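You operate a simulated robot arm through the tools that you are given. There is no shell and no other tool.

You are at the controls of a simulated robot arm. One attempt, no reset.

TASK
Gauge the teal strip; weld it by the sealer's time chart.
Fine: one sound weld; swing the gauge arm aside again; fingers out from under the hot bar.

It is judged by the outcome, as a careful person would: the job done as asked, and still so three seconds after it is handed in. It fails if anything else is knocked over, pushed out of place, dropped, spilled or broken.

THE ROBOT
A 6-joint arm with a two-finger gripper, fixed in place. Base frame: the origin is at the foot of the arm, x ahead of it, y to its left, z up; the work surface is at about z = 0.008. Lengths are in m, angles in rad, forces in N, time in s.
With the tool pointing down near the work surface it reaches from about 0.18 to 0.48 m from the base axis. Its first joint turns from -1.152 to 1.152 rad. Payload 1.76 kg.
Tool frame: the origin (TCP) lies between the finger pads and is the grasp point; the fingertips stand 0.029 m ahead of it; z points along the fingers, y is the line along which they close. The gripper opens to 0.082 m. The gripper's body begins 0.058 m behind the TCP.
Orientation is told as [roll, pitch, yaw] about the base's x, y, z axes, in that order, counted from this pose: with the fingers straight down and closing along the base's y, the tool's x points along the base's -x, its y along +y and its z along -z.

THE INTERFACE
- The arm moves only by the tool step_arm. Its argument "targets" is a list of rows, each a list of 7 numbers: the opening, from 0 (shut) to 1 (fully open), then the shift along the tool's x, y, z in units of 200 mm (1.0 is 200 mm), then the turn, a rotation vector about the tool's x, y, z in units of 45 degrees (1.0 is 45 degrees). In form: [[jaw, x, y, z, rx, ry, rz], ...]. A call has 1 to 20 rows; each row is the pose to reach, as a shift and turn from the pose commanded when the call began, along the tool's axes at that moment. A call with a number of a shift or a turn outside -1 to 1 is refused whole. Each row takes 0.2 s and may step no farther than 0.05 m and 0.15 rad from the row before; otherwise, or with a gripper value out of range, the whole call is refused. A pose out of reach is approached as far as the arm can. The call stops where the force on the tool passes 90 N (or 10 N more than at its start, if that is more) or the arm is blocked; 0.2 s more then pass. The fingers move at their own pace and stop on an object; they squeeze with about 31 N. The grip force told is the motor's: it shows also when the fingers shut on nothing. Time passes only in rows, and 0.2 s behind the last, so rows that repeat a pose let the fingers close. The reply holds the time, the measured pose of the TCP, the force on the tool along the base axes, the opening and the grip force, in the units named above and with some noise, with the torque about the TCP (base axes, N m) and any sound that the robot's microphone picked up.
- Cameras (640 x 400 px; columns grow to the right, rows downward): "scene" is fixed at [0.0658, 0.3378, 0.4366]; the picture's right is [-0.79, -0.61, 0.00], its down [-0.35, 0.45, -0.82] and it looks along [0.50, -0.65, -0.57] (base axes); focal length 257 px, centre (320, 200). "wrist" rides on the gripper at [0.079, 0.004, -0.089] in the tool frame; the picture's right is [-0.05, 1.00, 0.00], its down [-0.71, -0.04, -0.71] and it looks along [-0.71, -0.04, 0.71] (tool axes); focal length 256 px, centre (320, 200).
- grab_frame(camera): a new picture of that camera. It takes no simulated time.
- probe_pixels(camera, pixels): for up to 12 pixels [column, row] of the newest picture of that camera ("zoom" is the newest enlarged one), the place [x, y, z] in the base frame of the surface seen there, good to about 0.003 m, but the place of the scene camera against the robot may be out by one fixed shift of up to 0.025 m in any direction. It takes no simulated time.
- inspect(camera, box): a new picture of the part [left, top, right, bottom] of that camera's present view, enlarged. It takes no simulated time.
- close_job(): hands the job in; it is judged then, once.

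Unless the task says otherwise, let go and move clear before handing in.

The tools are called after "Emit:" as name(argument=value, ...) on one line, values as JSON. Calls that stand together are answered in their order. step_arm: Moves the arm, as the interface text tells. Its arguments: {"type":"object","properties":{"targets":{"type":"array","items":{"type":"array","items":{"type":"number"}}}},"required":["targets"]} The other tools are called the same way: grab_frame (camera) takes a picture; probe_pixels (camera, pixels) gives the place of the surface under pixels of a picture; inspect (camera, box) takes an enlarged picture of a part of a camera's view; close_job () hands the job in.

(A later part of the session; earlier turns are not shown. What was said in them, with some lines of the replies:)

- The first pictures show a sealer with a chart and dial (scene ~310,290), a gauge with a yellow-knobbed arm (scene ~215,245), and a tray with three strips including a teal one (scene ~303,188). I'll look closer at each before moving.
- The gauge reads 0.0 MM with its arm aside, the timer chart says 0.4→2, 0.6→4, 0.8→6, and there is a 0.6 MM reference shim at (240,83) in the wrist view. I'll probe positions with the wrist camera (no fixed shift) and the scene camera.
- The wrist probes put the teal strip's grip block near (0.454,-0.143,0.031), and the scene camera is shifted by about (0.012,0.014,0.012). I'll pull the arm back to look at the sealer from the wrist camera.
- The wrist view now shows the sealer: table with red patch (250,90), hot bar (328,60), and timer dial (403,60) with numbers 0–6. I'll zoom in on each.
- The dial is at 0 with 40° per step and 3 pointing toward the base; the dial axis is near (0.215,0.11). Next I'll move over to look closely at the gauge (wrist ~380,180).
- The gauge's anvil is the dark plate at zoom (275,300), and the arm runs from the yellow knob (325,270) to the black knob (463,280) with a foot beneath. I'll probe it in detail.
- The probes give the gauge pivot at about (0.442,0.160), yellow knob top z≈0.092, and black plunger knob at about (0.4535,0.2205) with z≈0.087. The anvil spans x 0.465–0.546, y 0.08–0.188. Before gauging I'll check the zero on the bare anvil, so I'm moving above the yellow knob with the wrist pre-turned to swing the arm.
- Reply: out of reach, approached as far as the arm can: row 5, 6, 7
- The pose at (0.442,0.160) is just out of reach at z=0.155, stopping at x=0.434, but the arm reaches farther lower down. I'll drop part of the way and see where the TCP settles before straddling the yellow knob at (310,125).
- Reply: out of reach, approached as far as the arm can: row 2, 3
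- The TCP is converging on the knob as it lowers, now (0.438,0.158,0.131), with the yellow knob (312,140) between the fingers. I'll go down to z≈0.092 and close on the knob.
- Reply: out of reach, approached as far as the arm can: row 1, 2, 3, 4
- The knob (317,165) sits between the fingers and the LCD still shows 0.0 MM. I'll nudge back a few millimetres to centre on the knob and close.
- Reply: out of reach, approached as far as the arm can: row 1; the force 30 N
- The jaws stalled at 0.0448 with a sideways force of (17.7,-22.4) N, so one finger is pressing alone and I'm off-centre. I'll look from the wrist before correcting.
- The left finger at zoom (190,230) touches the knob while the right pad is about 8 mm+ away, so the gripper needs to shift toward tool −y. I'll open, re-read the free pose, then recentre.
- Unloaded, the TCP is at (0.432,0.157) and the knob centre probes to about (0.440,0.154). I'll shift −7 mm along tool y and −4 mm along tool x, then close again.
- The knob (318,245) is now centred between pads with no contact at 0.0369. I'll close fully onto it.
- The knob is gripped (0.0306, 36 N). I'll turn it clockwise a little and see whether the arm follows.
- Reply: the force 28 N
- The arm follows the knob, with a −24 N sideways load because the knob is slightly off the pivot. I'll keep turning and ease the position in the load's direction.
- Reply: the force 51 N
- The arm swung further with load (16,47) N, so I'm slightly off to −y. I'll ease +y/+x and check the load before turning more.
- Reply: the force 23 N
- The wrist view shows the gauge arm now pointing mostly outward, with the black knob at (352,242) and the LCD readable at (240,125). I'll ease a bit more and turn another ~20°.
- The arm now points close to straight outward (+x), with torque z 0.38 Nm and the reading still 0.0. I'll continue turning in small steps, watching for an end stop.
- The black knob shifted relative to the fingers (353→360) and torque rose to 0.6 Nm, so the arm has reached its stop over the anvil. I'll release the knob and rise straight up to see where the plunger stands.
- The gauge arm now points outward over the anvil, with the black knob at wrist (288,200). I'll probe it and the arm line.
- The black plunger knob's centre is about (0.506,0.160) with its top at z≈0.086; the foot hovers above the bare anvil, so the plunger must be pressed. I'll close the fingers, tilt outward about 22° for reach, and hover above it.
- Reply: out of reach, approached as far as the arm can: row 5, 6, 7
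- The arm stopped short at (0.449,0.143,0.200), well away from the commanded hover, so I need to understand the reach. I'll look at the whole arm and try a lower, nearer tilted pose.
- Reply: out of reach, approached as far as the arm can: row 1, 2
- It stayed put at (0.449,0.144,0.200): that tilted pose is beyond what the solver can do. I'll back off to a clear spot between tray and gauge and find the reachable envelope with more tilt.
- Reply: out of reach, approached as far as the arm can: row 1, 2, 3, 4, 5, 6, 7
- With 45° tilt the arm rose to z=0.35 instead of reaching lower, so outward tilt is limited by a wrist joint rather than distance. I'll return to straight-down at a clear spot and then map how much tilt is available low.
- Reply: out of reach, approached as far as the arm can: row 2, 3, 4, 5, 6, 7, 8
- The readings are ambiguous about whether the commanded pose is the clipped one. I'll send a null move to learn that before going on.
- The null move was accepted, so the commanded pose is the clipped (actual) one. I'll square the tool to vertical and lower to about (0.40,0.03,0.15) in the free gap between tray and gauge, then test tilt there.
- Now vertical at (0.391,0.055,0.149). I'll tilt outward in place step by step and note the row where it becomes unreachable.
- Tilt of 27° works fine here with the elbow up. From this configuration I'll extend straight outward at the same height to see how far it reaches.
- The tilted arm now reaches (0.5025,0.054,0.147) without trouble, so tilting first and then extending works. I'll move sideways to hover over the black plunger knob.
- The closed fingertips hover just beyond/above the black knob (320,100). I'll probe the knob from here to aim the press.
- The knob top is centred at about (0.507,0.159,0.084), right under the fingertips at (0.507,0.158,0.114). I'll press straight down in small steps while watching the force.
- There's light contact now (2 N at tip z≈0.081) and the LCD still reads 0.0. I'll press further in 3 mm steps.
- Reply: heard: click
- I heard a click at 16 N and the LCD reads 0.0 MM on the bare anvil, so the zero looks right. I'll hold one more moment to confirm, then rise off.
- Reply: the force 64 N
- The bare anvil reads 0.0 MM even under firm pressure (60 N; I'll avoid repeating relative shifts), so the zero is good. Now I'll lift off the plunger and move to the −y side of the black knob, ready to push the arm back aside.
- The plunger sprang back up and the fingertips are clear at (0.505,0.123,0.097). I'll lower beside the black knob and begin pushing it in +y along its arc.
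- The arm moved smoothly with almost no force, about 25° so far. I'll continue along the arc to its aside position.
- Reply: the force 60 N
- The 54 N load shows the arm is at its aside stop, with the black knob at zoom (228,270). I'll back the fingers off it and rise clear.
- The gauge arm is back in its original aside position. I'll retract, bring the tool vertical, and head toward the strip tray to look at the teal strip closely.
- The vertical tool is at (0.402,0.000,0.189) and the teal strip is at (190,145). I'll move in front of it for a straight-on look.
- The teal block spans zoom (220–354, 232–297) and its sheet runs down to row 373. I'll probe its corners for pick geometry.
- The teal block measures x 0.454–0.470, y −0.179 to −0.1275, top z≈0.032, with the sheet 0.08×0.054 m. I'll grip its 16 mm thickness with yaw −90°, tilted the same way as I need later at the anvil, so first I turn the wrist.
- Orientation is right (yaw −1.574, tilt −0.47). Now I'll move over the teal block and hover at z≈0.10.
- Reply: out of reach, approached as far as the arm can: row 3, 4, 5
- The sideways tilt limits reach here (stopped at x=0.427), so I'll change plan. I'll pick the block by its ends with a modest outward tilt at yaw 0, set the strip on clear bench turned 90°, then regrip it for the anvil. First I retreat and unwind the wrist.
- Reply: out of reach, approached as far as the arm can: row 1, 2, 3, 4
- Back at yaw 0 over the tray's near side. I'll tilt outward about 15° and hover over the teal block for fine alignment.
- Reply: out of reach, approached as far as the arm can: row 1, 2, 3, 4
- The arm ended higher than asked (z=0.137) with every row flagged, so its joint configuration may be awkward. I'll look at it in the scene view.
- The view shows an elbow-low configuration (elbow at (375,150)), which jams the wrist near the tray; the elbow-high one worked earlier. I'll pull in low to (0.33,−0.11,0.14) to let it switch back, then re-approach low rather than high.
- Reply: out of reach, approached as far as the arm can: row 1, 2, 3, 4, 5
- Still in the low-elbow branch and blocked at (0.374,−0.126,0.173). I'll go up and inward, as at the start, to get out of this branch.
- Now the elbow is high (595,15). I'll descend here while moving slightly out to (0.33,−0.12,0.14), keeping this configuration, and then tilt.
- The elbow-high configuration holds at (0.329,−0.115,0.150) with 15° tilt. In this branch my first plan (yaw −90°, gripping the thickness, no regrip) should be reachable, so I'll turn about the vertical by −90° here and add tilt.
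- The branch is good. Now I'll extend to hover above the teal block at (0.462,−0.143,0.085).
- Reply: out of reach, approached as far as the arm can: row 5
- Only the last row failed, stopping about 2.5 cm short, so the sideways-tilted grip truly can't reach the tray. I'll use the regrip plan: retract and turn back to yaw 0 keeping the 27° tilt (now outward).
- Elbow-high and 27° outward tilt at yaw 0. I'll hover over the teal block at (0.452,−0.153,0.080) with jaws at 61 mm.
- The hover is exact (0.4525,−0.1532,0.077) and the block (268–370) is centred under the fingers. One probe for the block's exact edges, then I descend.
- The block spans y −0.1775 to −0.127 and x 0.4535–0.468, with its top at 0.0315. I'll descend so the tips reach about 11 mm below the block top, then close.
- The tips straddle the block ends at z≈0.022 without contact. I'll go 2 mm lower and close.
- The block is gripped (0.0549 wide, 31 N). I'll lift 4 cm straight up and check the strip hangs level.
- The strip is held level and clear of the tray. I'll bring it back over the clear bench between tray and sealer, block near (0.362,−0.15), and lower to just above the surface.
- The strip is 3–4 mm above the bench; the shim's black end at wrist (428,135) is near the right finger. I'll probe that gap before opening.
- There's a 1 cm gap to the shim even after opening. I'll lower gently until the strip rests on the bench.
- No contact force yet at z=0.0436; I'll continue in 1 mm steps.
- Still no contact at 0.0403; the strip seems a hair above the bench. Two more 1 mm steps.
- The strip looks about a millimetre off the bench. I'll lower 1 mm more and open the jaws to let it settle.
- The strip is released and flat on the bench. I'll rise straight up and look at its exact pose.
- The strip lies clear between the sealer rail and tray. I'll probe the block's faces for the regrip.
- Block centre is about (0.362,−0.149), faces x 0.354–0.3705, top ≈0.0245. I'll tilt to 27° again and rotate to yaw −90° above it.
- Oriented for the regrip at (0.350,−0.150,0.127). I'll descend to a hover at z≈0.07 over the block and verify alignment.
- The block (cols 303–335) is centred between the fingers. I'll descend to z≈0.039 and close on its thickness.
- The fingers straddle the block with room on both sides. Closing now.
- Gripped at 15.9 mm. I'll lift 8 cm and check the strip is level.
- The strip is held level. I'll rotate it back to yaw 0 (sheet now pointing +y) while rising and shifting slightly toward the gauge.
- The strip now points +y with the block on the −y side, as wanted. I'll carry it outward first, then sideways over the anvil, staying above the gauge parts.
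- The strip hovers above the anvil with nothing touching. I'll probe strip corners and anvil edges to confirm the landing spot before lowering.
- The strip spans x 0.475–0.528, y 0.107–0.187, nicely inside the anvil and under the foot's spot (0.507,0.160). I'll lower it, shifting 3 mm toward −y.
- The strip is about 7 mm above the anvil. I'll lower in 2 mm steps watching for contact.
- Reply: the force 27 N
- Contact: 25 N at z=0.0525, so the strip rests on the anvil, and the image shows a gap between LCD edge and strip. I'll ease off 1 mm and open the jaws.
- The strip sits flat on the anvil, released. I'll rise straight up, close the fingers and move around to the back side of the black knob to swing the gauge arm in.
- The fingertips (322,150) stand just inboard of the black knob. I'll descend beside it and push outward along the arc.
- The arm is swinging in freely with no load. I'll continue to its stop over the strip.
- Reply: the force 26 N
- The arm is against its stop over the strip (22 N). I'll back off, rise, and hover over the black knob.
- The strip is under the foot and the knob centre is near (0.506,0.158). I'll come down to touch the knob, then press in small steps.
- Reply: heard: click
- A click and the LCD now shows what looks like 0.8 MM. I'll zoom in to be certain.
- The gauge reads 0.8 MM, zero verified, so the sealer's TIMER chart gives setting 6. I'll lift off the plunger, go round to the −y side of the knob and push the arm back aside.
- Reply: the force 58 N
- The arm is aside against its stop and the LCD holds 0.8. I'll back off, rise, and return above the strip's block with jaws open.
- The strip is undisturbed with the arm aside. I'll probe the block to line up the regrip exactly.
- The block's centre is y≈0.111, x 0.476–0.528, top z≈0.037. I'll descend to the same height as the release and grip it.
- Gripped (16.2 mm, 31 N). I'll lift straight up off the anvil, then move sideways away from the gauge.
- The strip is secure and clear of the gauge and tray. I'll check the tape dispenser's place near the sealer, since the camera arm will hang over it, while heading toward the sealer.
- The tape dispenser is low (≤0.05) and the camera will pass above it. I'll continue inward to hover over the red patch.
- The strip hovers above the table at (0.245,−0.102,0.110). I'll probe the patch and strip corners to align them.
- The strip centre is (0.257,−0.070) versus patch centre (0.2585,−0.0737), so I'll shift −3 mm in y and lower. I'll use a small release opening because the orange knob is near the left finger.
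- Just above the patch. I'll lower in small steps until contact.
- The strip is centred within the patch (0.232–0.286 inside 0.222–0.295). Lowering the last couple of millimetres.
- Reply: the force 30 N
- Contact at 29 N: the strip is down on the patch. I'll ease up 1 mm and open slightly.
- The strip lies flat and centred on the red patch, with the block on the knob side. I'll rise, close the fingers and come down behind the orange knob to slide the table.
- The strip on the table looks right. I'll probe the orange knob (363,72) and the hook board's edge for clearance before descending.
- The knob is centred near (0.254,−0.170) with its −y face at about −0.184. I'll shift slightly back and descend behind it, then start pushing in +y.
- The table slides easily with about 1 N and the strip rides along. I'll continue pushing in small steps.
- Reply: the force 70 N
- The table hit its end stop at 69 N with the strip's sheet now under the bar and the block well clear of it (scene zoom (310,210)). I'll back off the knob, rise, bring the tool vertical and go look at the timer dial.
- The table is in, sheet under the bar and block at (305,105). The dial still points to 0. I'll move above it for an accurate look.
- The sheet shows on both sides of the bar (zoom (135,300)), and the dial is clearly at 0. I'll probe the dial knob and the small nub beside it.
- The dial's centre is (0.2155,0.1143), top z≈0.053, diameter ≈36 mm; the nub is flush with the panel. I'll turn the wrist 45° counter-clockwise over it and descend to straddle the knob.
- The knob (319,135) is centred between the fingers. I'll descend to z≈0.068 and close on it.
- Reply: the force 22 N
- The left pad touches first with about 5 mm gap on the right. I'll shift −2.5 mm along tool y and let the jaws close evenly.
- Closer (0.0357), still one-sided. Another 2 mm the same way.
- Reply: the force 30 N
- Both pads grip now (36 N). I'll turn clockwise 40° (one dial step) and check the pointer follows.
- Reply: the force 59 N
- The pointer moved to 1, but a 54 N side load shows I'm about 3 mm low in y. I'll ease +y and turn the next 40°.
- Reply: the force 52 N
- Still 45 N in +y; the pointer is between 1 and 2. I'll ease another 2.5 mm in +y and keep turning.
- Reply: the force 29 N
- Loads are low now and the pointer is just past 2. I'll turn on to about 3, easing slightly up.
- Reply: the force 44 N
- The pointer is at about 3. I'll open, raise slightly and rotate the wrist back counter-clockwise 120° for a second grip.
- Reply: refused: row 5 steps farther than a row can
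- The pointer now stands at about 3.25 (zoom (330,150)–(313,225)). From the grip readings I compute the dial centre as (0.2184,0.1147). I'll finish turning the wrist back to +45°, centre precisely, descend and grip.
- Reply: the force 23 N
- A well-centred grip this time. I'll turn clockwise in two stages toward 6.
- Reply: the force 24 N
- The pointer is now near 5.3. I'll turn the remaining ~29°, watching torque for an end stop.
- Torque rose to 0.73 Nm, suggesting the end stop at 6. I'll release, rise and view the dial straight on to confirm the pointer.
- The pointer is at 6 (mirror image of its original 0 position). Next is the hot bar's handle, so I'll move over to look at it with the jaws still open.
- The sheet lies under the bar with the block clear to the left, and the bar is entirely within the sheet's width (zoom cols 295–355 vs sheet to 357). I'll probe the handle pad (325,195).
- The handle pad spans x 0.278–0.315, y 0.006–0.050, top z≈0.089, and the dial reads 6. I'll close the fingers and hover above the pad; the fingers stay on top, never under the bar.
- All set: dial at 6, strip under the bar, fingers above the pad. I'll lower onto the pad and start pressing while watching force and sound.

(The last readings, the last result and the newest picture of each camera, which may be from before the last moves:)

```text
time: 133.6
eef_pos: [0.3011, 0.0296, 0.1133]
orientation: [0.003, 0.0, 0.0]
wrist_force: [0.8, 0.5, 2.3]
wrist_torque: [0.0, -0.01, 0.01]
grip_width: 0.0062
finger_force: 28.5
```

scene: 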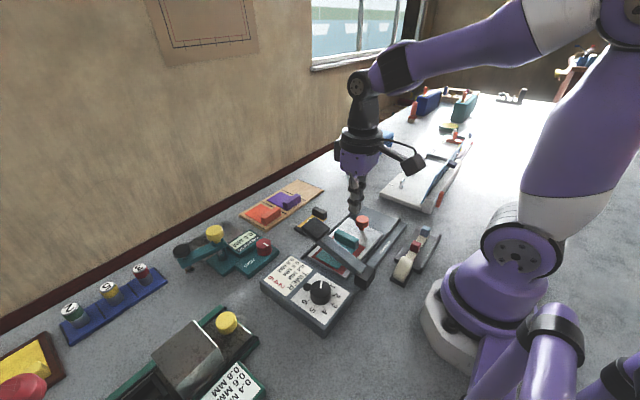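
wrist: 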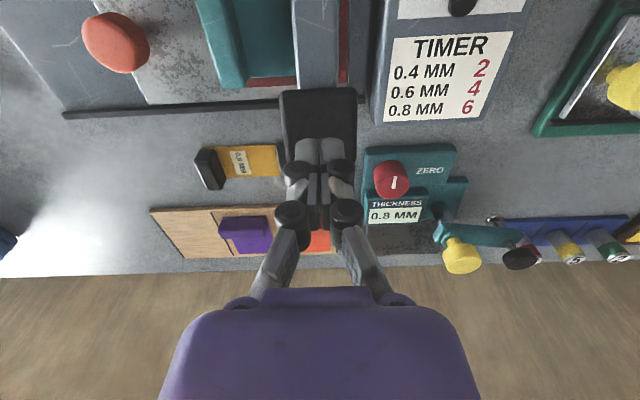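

Light contact (2 N). Pressing on down in 6 mm steps.

Emit:
step_arm(targets=[[0, 0, 0, 0.03, 0, 0, 0], [0, 0, 0, 0.06, 0, 0, 0], [0, 0, 0, 0.09, 0, 0, 0], [0, 0, 0, 0.12, 0, 0, 0]])

Emit:
inspect(camera="scene", box=[270, 190, 410, 320])

```text
time: 134.6
eef_pos: [0.3022, 0.029, 0.0895]
orientation: [0.002, -0.001, -0.001]
wrist_force: [2.9, 0.9, 4.3]
wrist_torque: [0.02, -0.05, 0.02]
grip_width: 0.006
finger_force: 29.3
```

```text
3.08 times, centred on (340, 255) of scene
```

zoom: 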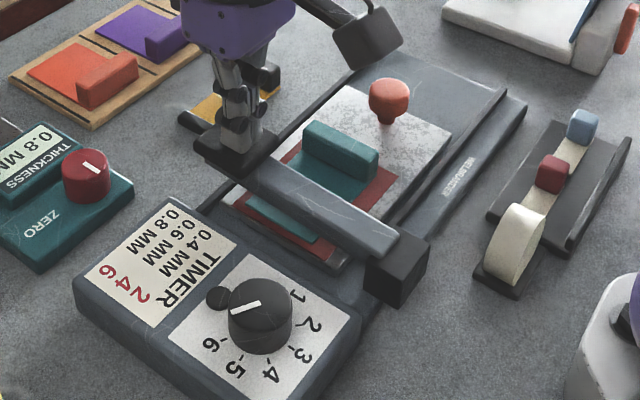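

The bar is nearly level with 4 N force and no sound yet. I'll continue in 3 mm steps.

Emit:
step_arm(targets=[[0, 0, 0, 0.015, 0, 0, 0], [0, 0, 0, 0.03, 0, 0, 0]])

Emit:
inspect(camera="scene", box=[270, 190, 410, 320])

```text
time: 135.2
eef_pos: [0.3001, 0.0294, 0.0826]
orientation: [0.002, 0.001, 0.0]
wrist_force: [1.9, -0.8, 3.8]
wrist_torque: [-0.04, -0.12, -0.02]
grip_width: 0.006
finger_force: 28.4
```

```text
3.08 times, centred on (340, 255) of scene
```

zoom: 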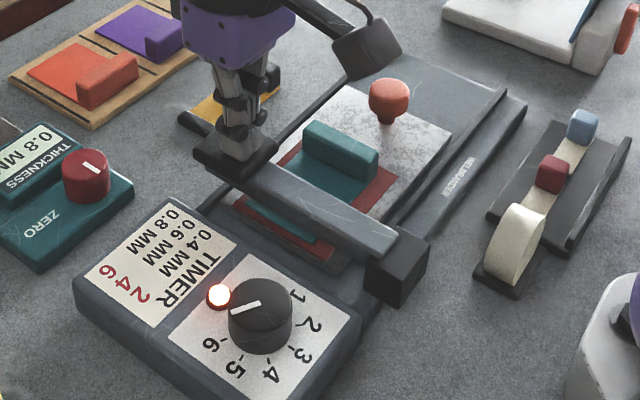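

The lamp beside the dial has lit: the weld has started. I'll press just a bit firmer and hold, checking the lamp about every second.

Emit:
step_arm(targets=[[0, 0, 0, 0.008, 0, 0, 0], [0, 0, 0, 0.008, 0, 0, 0], [0, 0, 0, 0.008, 0, 0, 0], [0, 0, 0, 0.008, 0, 0, 0]])

Emit:
inspect(camera="scene", box=[270, 190, 410, 320])

```text
time: 136.2
eef_pos: [0.3007, 0.0297, 0.0821]
orientation: [0.001, 0.001, 0.0]
wrist_force: [0.2, -1.3, 6.6]
wrist_torque: [0.0, -0.04, -0.01]
grip_width: 0.006
finger_force: 28.6
```

```text
3.08 times, centred on (340, 255) of scene
```

zoom: 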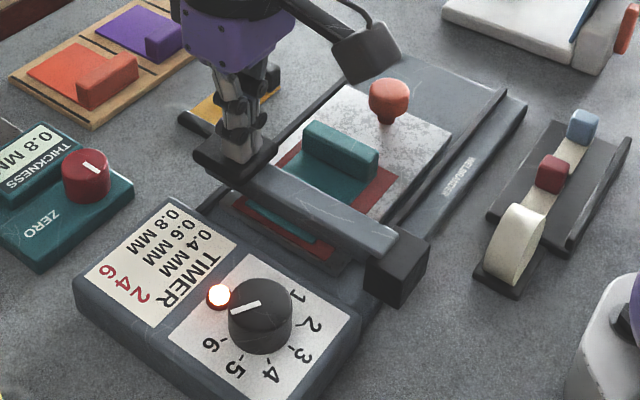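

The lamp is still lit at 7 N. Holding on.

Emit:
step_arm(targets=[[0, 0, 0, 0.006, 0, 0, 0], [0, 0, 0, 0.006, 0, 0, 0], [0, 0, 0, 0.006, 0, 0, 0], [0, 0, 0, 0.006, 0, 0, 0]])

Emit:
inspect(camera="scene", box=[270, 190, 410, 320])

```text
time: 137.2
eef_pos: [0.2994, 0.0296, 0.0808]
orientation: [0.004, 0.0, 0.001]
wrist_force: [-7.6, -1.7, 38.6]
wrist_torque: [-0.08, 0.36, 0.01]
grip_width: 0.006
finger_force: 28.8
```

```text
3.08 times, centred on (340, 255) of scene
```

zoom: 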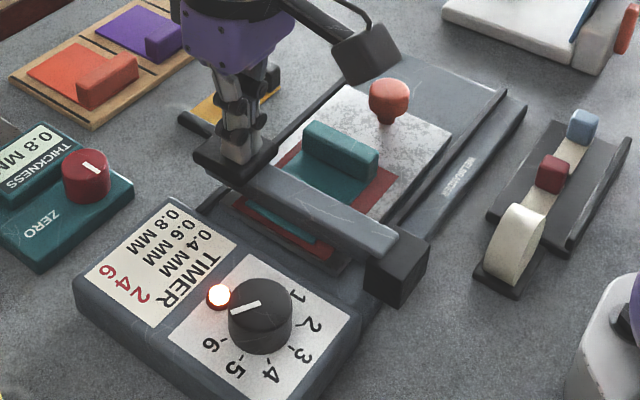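

Firm contact now (39 N), lamp lit. Holding in place with no further shift.

Emit:
step_arm(targets=[[0, 0, 0, 0, 0, 0, 0], [0, 0, 0, 0, 0, 0, 0], [0, 0, 0, 0, 0, 0, 0], [0, 0, 0, 0, 0, 0, 0], [0, 0, 0, 0, 0, 0, 0]])

Emit:
inspect(camera="scene", box=[270, 190, 410, 320])

```text
time: 138.4
eef_pos: [0.3003, 0.0295, 0.0801]
orientation: [0.002, -0.001, -0.001]
wrist_force: [-6.9, -1.1, 44.8]
wrist_torque: [-0.07, 0.3, -0.02]
grip_width: 0.0062
finger_force: 28.6
```

```text
3.08 times, centred on (340, 255) of scene
```

zoom: 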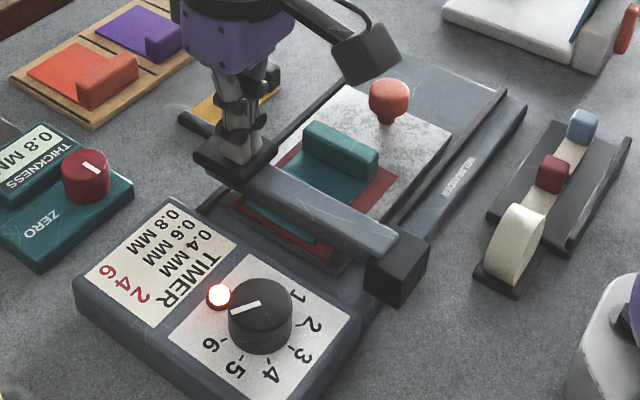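

The lamp is still lit at about 3.5 s. I keep holding.

Emit:
step_arm(targets=[[0, 0, 0, 0, 0, 0, 0], [0, 0, 0, 0, 0, 0, 0], [0, 0, 0, 0, 0, 0, 0], [0, 0, 0, 0, 0, 0, 0], [0, 0, 0, 0, 0, 0, 0]])

Emit:
inspect(camera="scene", box=[270, 190, 410, 320])

```text
time: 139.6
eef_pos: [0.3015, 0.0299, 0.0801]
orientation: [0.002, 0.0, 0.0]
wrist_force: [-4.1, -0.8, 45.5]
wrist_torque: [-0.02, 0.24, -0.02]
grip_width: 0.006
finger_force: 28.9
```

```text
3.08 times, centred on (340, 255) of scene
```

zoom: 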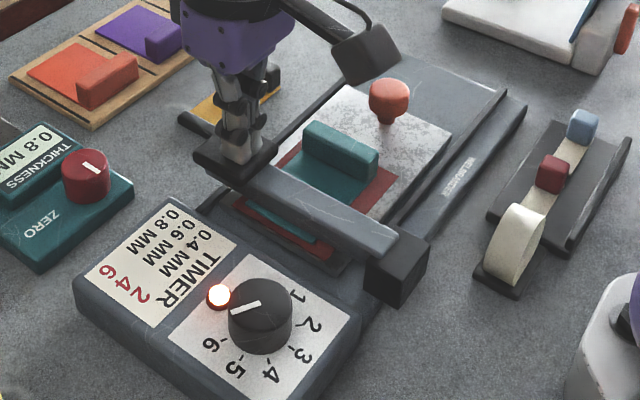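

Around 4.5–5 s elapsed, lamp still on. I'll now hold in shorter slices.

Emit:
step_arm(targets=[[0, 0, 0, 0, 0, 0, 0], [0, 0, 0, 0, 0, 0, 0]])

Emit:
inspect(camera="scene", box=[290, 250, 360, 310])

```text
time: 140.2
eef_pos: [0.3, 0.0313, 0.0814]
orientation: [0.001, 0.0, 0.0]
wrist_force: [-2.0, -0.1, 45.2]
wrist_torque: [-0.04, 0.19, 0.0]
grip_width: 0.0062
finger_force: 28.3
```

```text
6.67 times, centred on (325, 280) of scene
```

zoom: 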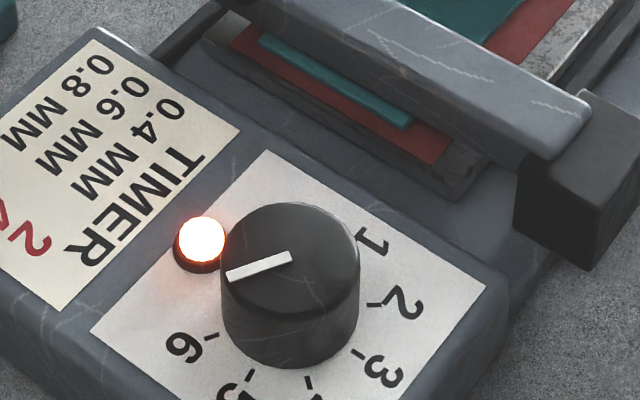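

The pointer still aligns with the 6 tick and the lamp is on at ~5.3 s. Holding another short slice.

Emit:
step_arm(targets=[[0, 0, 0, 0, 0, 0, 0], [0, 0, 0, 0, 0, 0, 0]])

Emit:
inspect(camera="scene", box=[290, 250, 360, 310])

```text
time: 140.8
eef_pos: [0.3004, 0.0289, 0.0805]
orientation: [0.001, -0.001, 0.001]
wrist_force: [-1.9, -0.7, 45.4]
wrist_torque: [-0.03, 0.16, 0.0]
grip_width: 0.0061
finger_force: 28.7
```

```text
6.67 times, centred on (325, 280) of scene
```

zoom: 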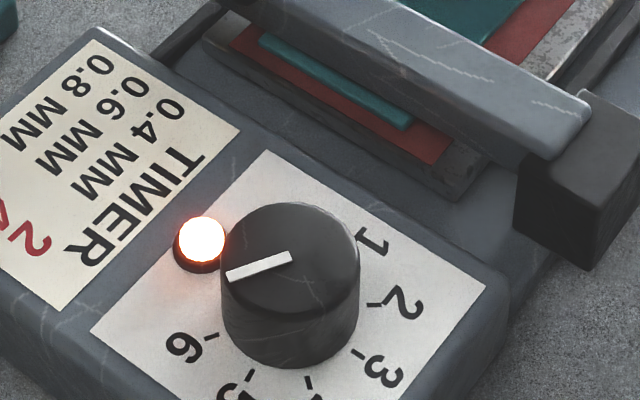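

Lamp on at ~5.6–6.2 s. One more short slice.

Emit:
step_arm(targets=[[0, 0, 0, 0, 0, 0, 0]])

Emit:
inspect(camera="scene", box=[290, 250, 360, 310])

```text
time: 141.2
eef_pos: [0.3003, 0.0293, 0.0805]
orientation: [0.002, -0.003, -0.001]
wrist_force: [-1.3, 0.3, 44.7]
wrist_torque: [-0.03, 0.19, 0.04]
grip_width: 0.006
finger_force: 28.5
```

```text
6.67 times, centred on (325, 280) of scene
```

zoom: 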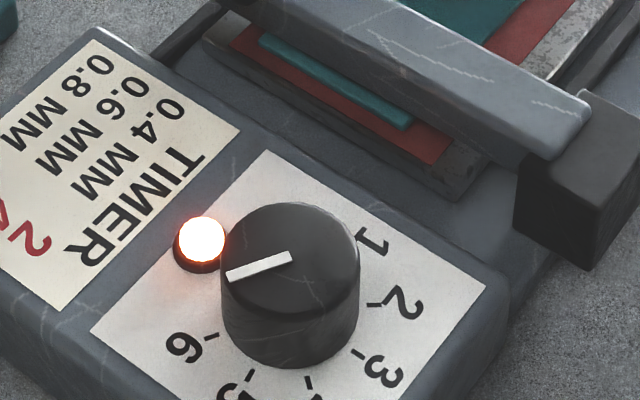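

The lamp is still on at 6.0–6.6 s since lighting (firm contact came ~1.5 s later). The timer's own lamp should go out when it finishes, so I keep holding in short slices.

Emit:
step_arm(targets=[[0, 0, 0, 0, 0, 0, 0]])

Emit:
inspect(camera="scene", box=[290, 250, 360, 310])

```text
time: 141.6
eef_pos: [0.3004, 0.0299, 0.079]
orientation: [0.001, -0.002, 0.0]
wrist_force: [-1.7, 0.2, 44.4]
wrist_torque: [0.0, 0.14, -0.01]
grip_width: 0.006
finger_force: 28.9
```

```text
6.67 times, centred on (325, 280) of scene
```

zoom: 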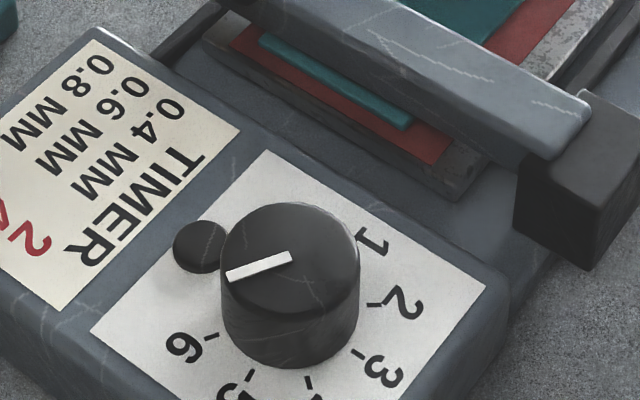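

The lamp has gone out after about 6 s: the weld cycle is complete. I'll lift the fingers off the handle smoothly and see whether the bar rises with them.

Emit:
step_arm(targets=[[0, 0, 0, -0.05, 0, 0, 0], [0, 0, 0, -0.1, 0, 0, 0], [0, 0, 0, -0.18, 0, 0, 0], [0, 0, 0, -0.28, 0, 0, 0], [0, 0, 0, -0.38, 0, 0, 0]])

Emit:
inspect(camera="scene", box=[270, 170, 410, 320])

```text
time: 142.8
eef_pos: [0.3002, 0.0299, 0.1578]
orientation: [0.002, 0.0, 0.001]
wrist_force: [-0.8, -0.5, -0.3]
wrist_torque: [-0.02, -0.02, 0.0]
grip_width: 0.0
finger_force: 28.5
```

```text
2.67 times, centred on (340, 245) of scene
```

zoom: 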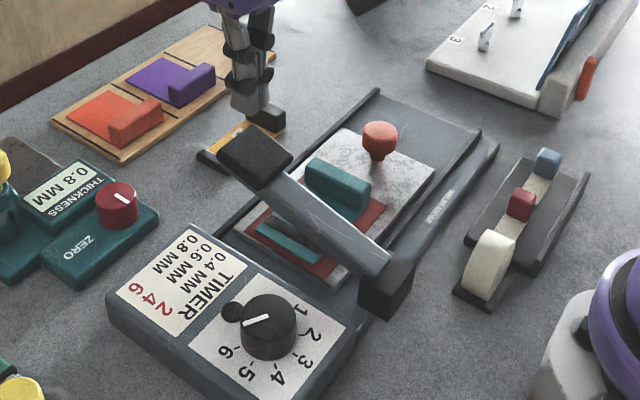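

The bar sprang back up by itself. I'll move to a viewing pose to inspect the weld on the sheet.

Emit:
step_arm(targets=[[0.2, 0.2, 0, 0, 0, 0, 0], [0.5, 0.4, 0.0, -0.02, 0, 0, 0], [0.7, 0.42, -0.15, -0.02, 0, 0, 0], [0.7, 0.42, -0.3, -0.02, 0, 0, 0]])

Emit:
grab_frame(camera="wrist")

Emit:
inspect(camera="wrist", box=[260, 30, 460, 180])

Emit:
inspect(camera="scene", box=[310, 220, 400, 290])

```text
time: 143.8
eef_pos: [0.2157, -0.03, 0.1598]
orientation: [0.002, -0.001, 0.002]
wrist_force: [0.2, 0.2, -1.0]
wrist_torque: [-0.01, 0.01, -0.03]
grip_width: 0.0574
finger_force: 0.1
```

```text
taken
```

wrist: 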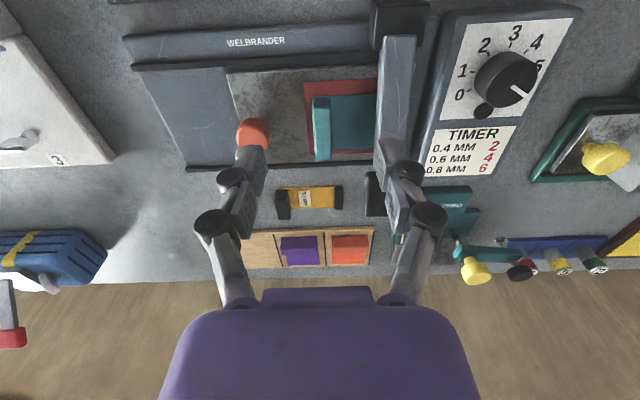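

```text
2.67 times, centred on (360, 105) of wrist
```

zoom: 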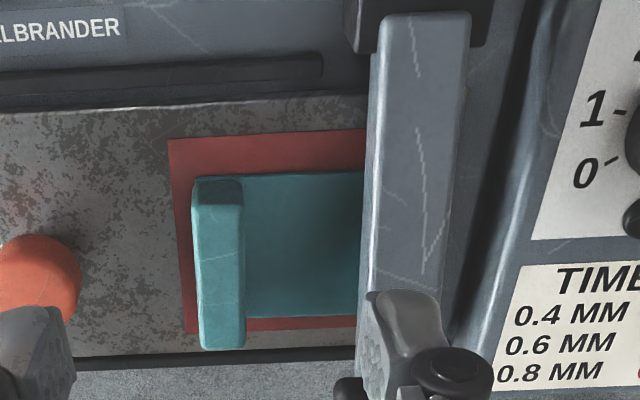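

```text
5.71 times, centred on (355, 255) of scene
```

zoom: 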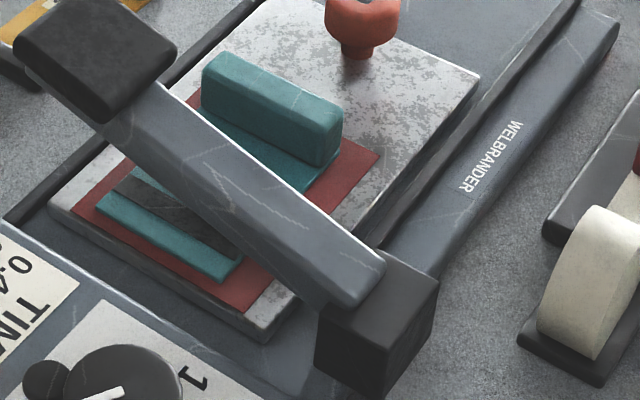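

A seam band now shows across the sheet under the bar at scene zoom (170,215). I'll magnify it.

Emit:
inspect(camera="scene", box=[320, 242, 355, 272])

Emit:
step_arm(targets=[[0.7, 0.0, 0.15, -0.1, 0, 0, 0], [0.7, 0.05, 0.35, -0.15, 0, 0, 0], [0.7, 0.1, 0.55, -0.2, 0, 0, 0], [0.7, 0.15, 0.7, -0.2, 0, 0, 0]])

Emit:
grab_frame(camera="wrist")

Emit:
inspect(camera="wrist", box=[140, 20, 340, 180])

```text
13.33 times, centred on (338, 257) of scene
```

zoom: 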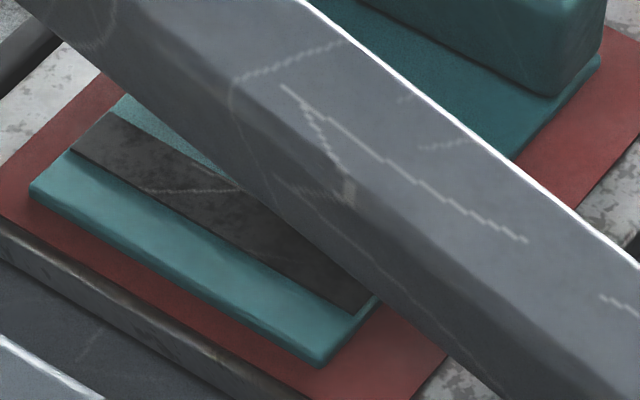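

```text
time: 144.8
eef_pos: [0.1861, 0.1086, 0.201]
orientation: [0.0, 0.0, -0.002]
wrist_force: [-0.2, -0.2, -0.8]
wrist_torque: [-0.03, 0.0, 0.0]
grip_width: 0.0574
finger_force: 0.1
```

```text
taken
```

wrist: 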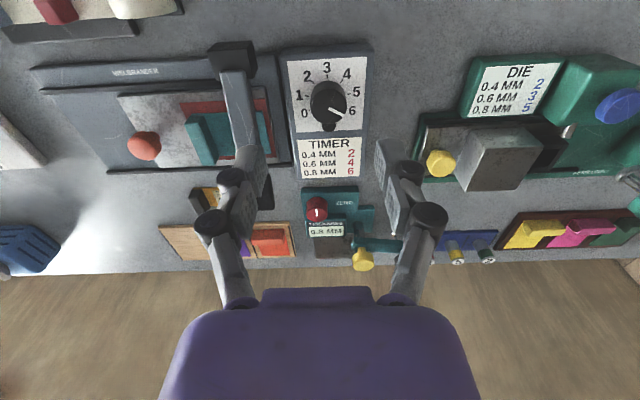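

```text
2.50 times, centred on (240, 100) of wrist
```

zoom: 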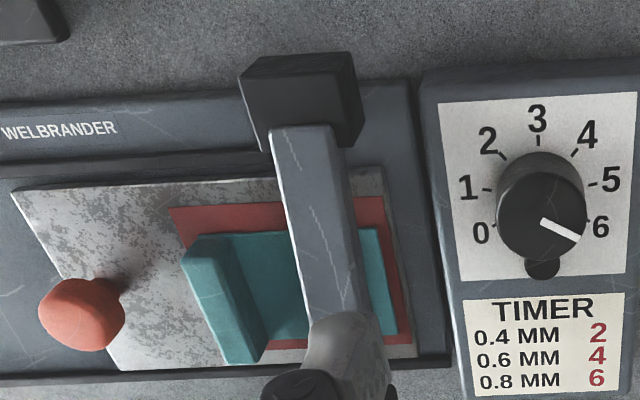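

A single seam runs across the full width of the sheet, inside its edges, and the dial still reads 6. I'll take a last overall look at the scene, including the gauge arm.

Emit:
grab_frame(camera="scene")

Emit:
inspect(camera="scene", box=[130, 160, 340, 300])

```text
taken
```

scene: 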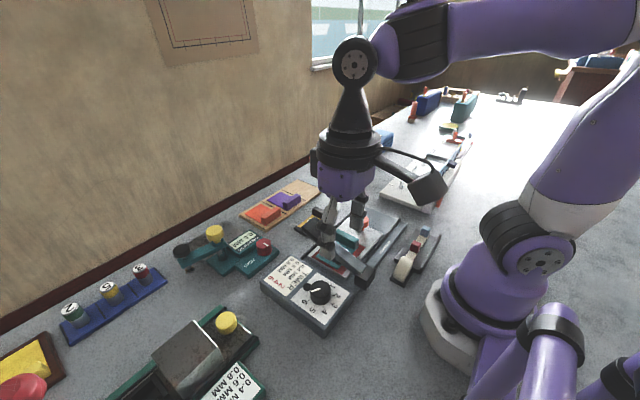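

```text
2.86 times, centred on (235, 230) of scene
```

zoom: 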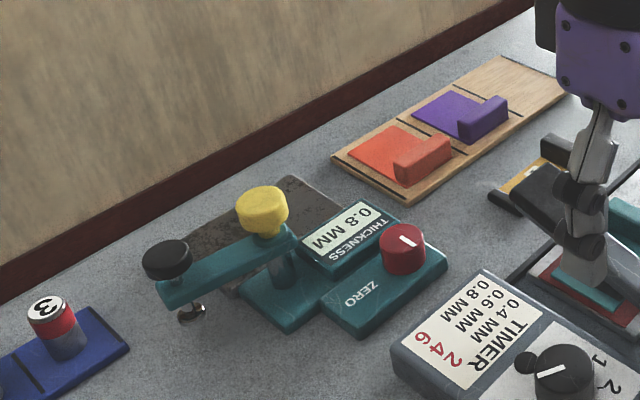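

The gauge arm is aside, everything else is in place, and the strip is welded on the table. I'll raise the gripper well clear of the sealer before handing in.

Emit:
step_arm(targets=[[0.7, -0.05, 0.1, -0.12, 0, 0, 0], [0.7, -0.1, 0.2, -0.24, 0, 0, 0], [0.7, -0.15, 0.25, -0.34, 0, 0, 0], [0.7, -0.15, 0.25, -0.34, 0, 0, 0]])

Emit:
grab_frame(camera="scene")

Emit:
inspect(camera="scene", box=[260, 170, 420, 310])

```text
time: 145.8
eef_pos: [0.2178, 0.1575, 0.2689]
orientation: [-0.001, -0.001, 0.0]
wrist_force: [-0.6, 0.3, 0.1]
wrist_torque: [0.01, 0.02, 0.01]
grip_width: 0.0574
finger_force: 0.1
```

```text
taken
```

scene: 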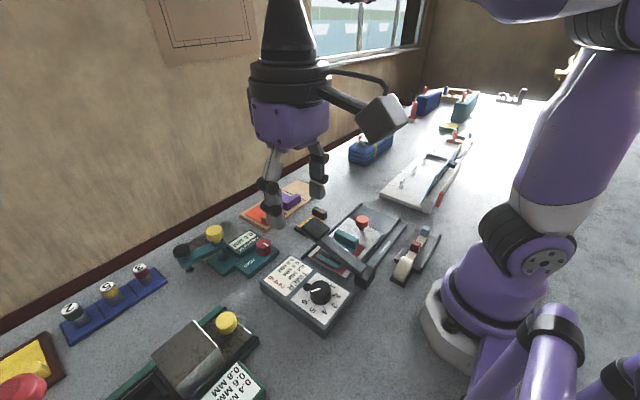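

```text
2.86 times, centred on (340, 240) of scene
```

zoom: 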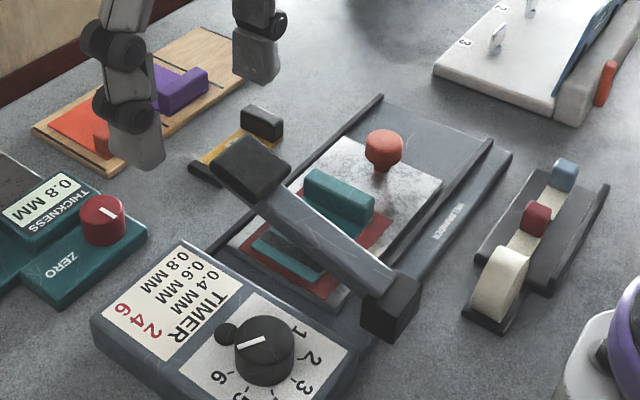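

The gripper is well clear at z=0.27, the bar is up, and one seam is visible on the teal sheet. The gauge reads 0.8 MM with its arm aside, and nothing else has been disturbed, so I'm handing the job in.

Emit:
close_job()

```text
The job is handed in.
```

The teal strip is gauged and welded, and I've handed the job in. No verdict has come back yet.

- **Gauging:** I checked the zero on the bare anvil first and it read 0.0 MM. The strip read 0.8 MM.
- **Weld:** The sealer's timer chart gives 6 for 0.8 MM, so I set the dial to 6. I held the bar down until the lamp went out by itself, about 6 s. A single dark grey seam runs across the sheet, away from the block. I judged it by camera only and did not test it.
- **End state:**
  - The gauge arm is back at its aside stop.
  - The hot bar is up and the fingers are clear of it.
  - The welded strip is still on the sealer's slid-in table, and the dial is still at 6.
- **Firm contacts:** The table stop took about 69 N and the gauge plunger about 60 N. Nothing looked moved or damaged in the final pictures.
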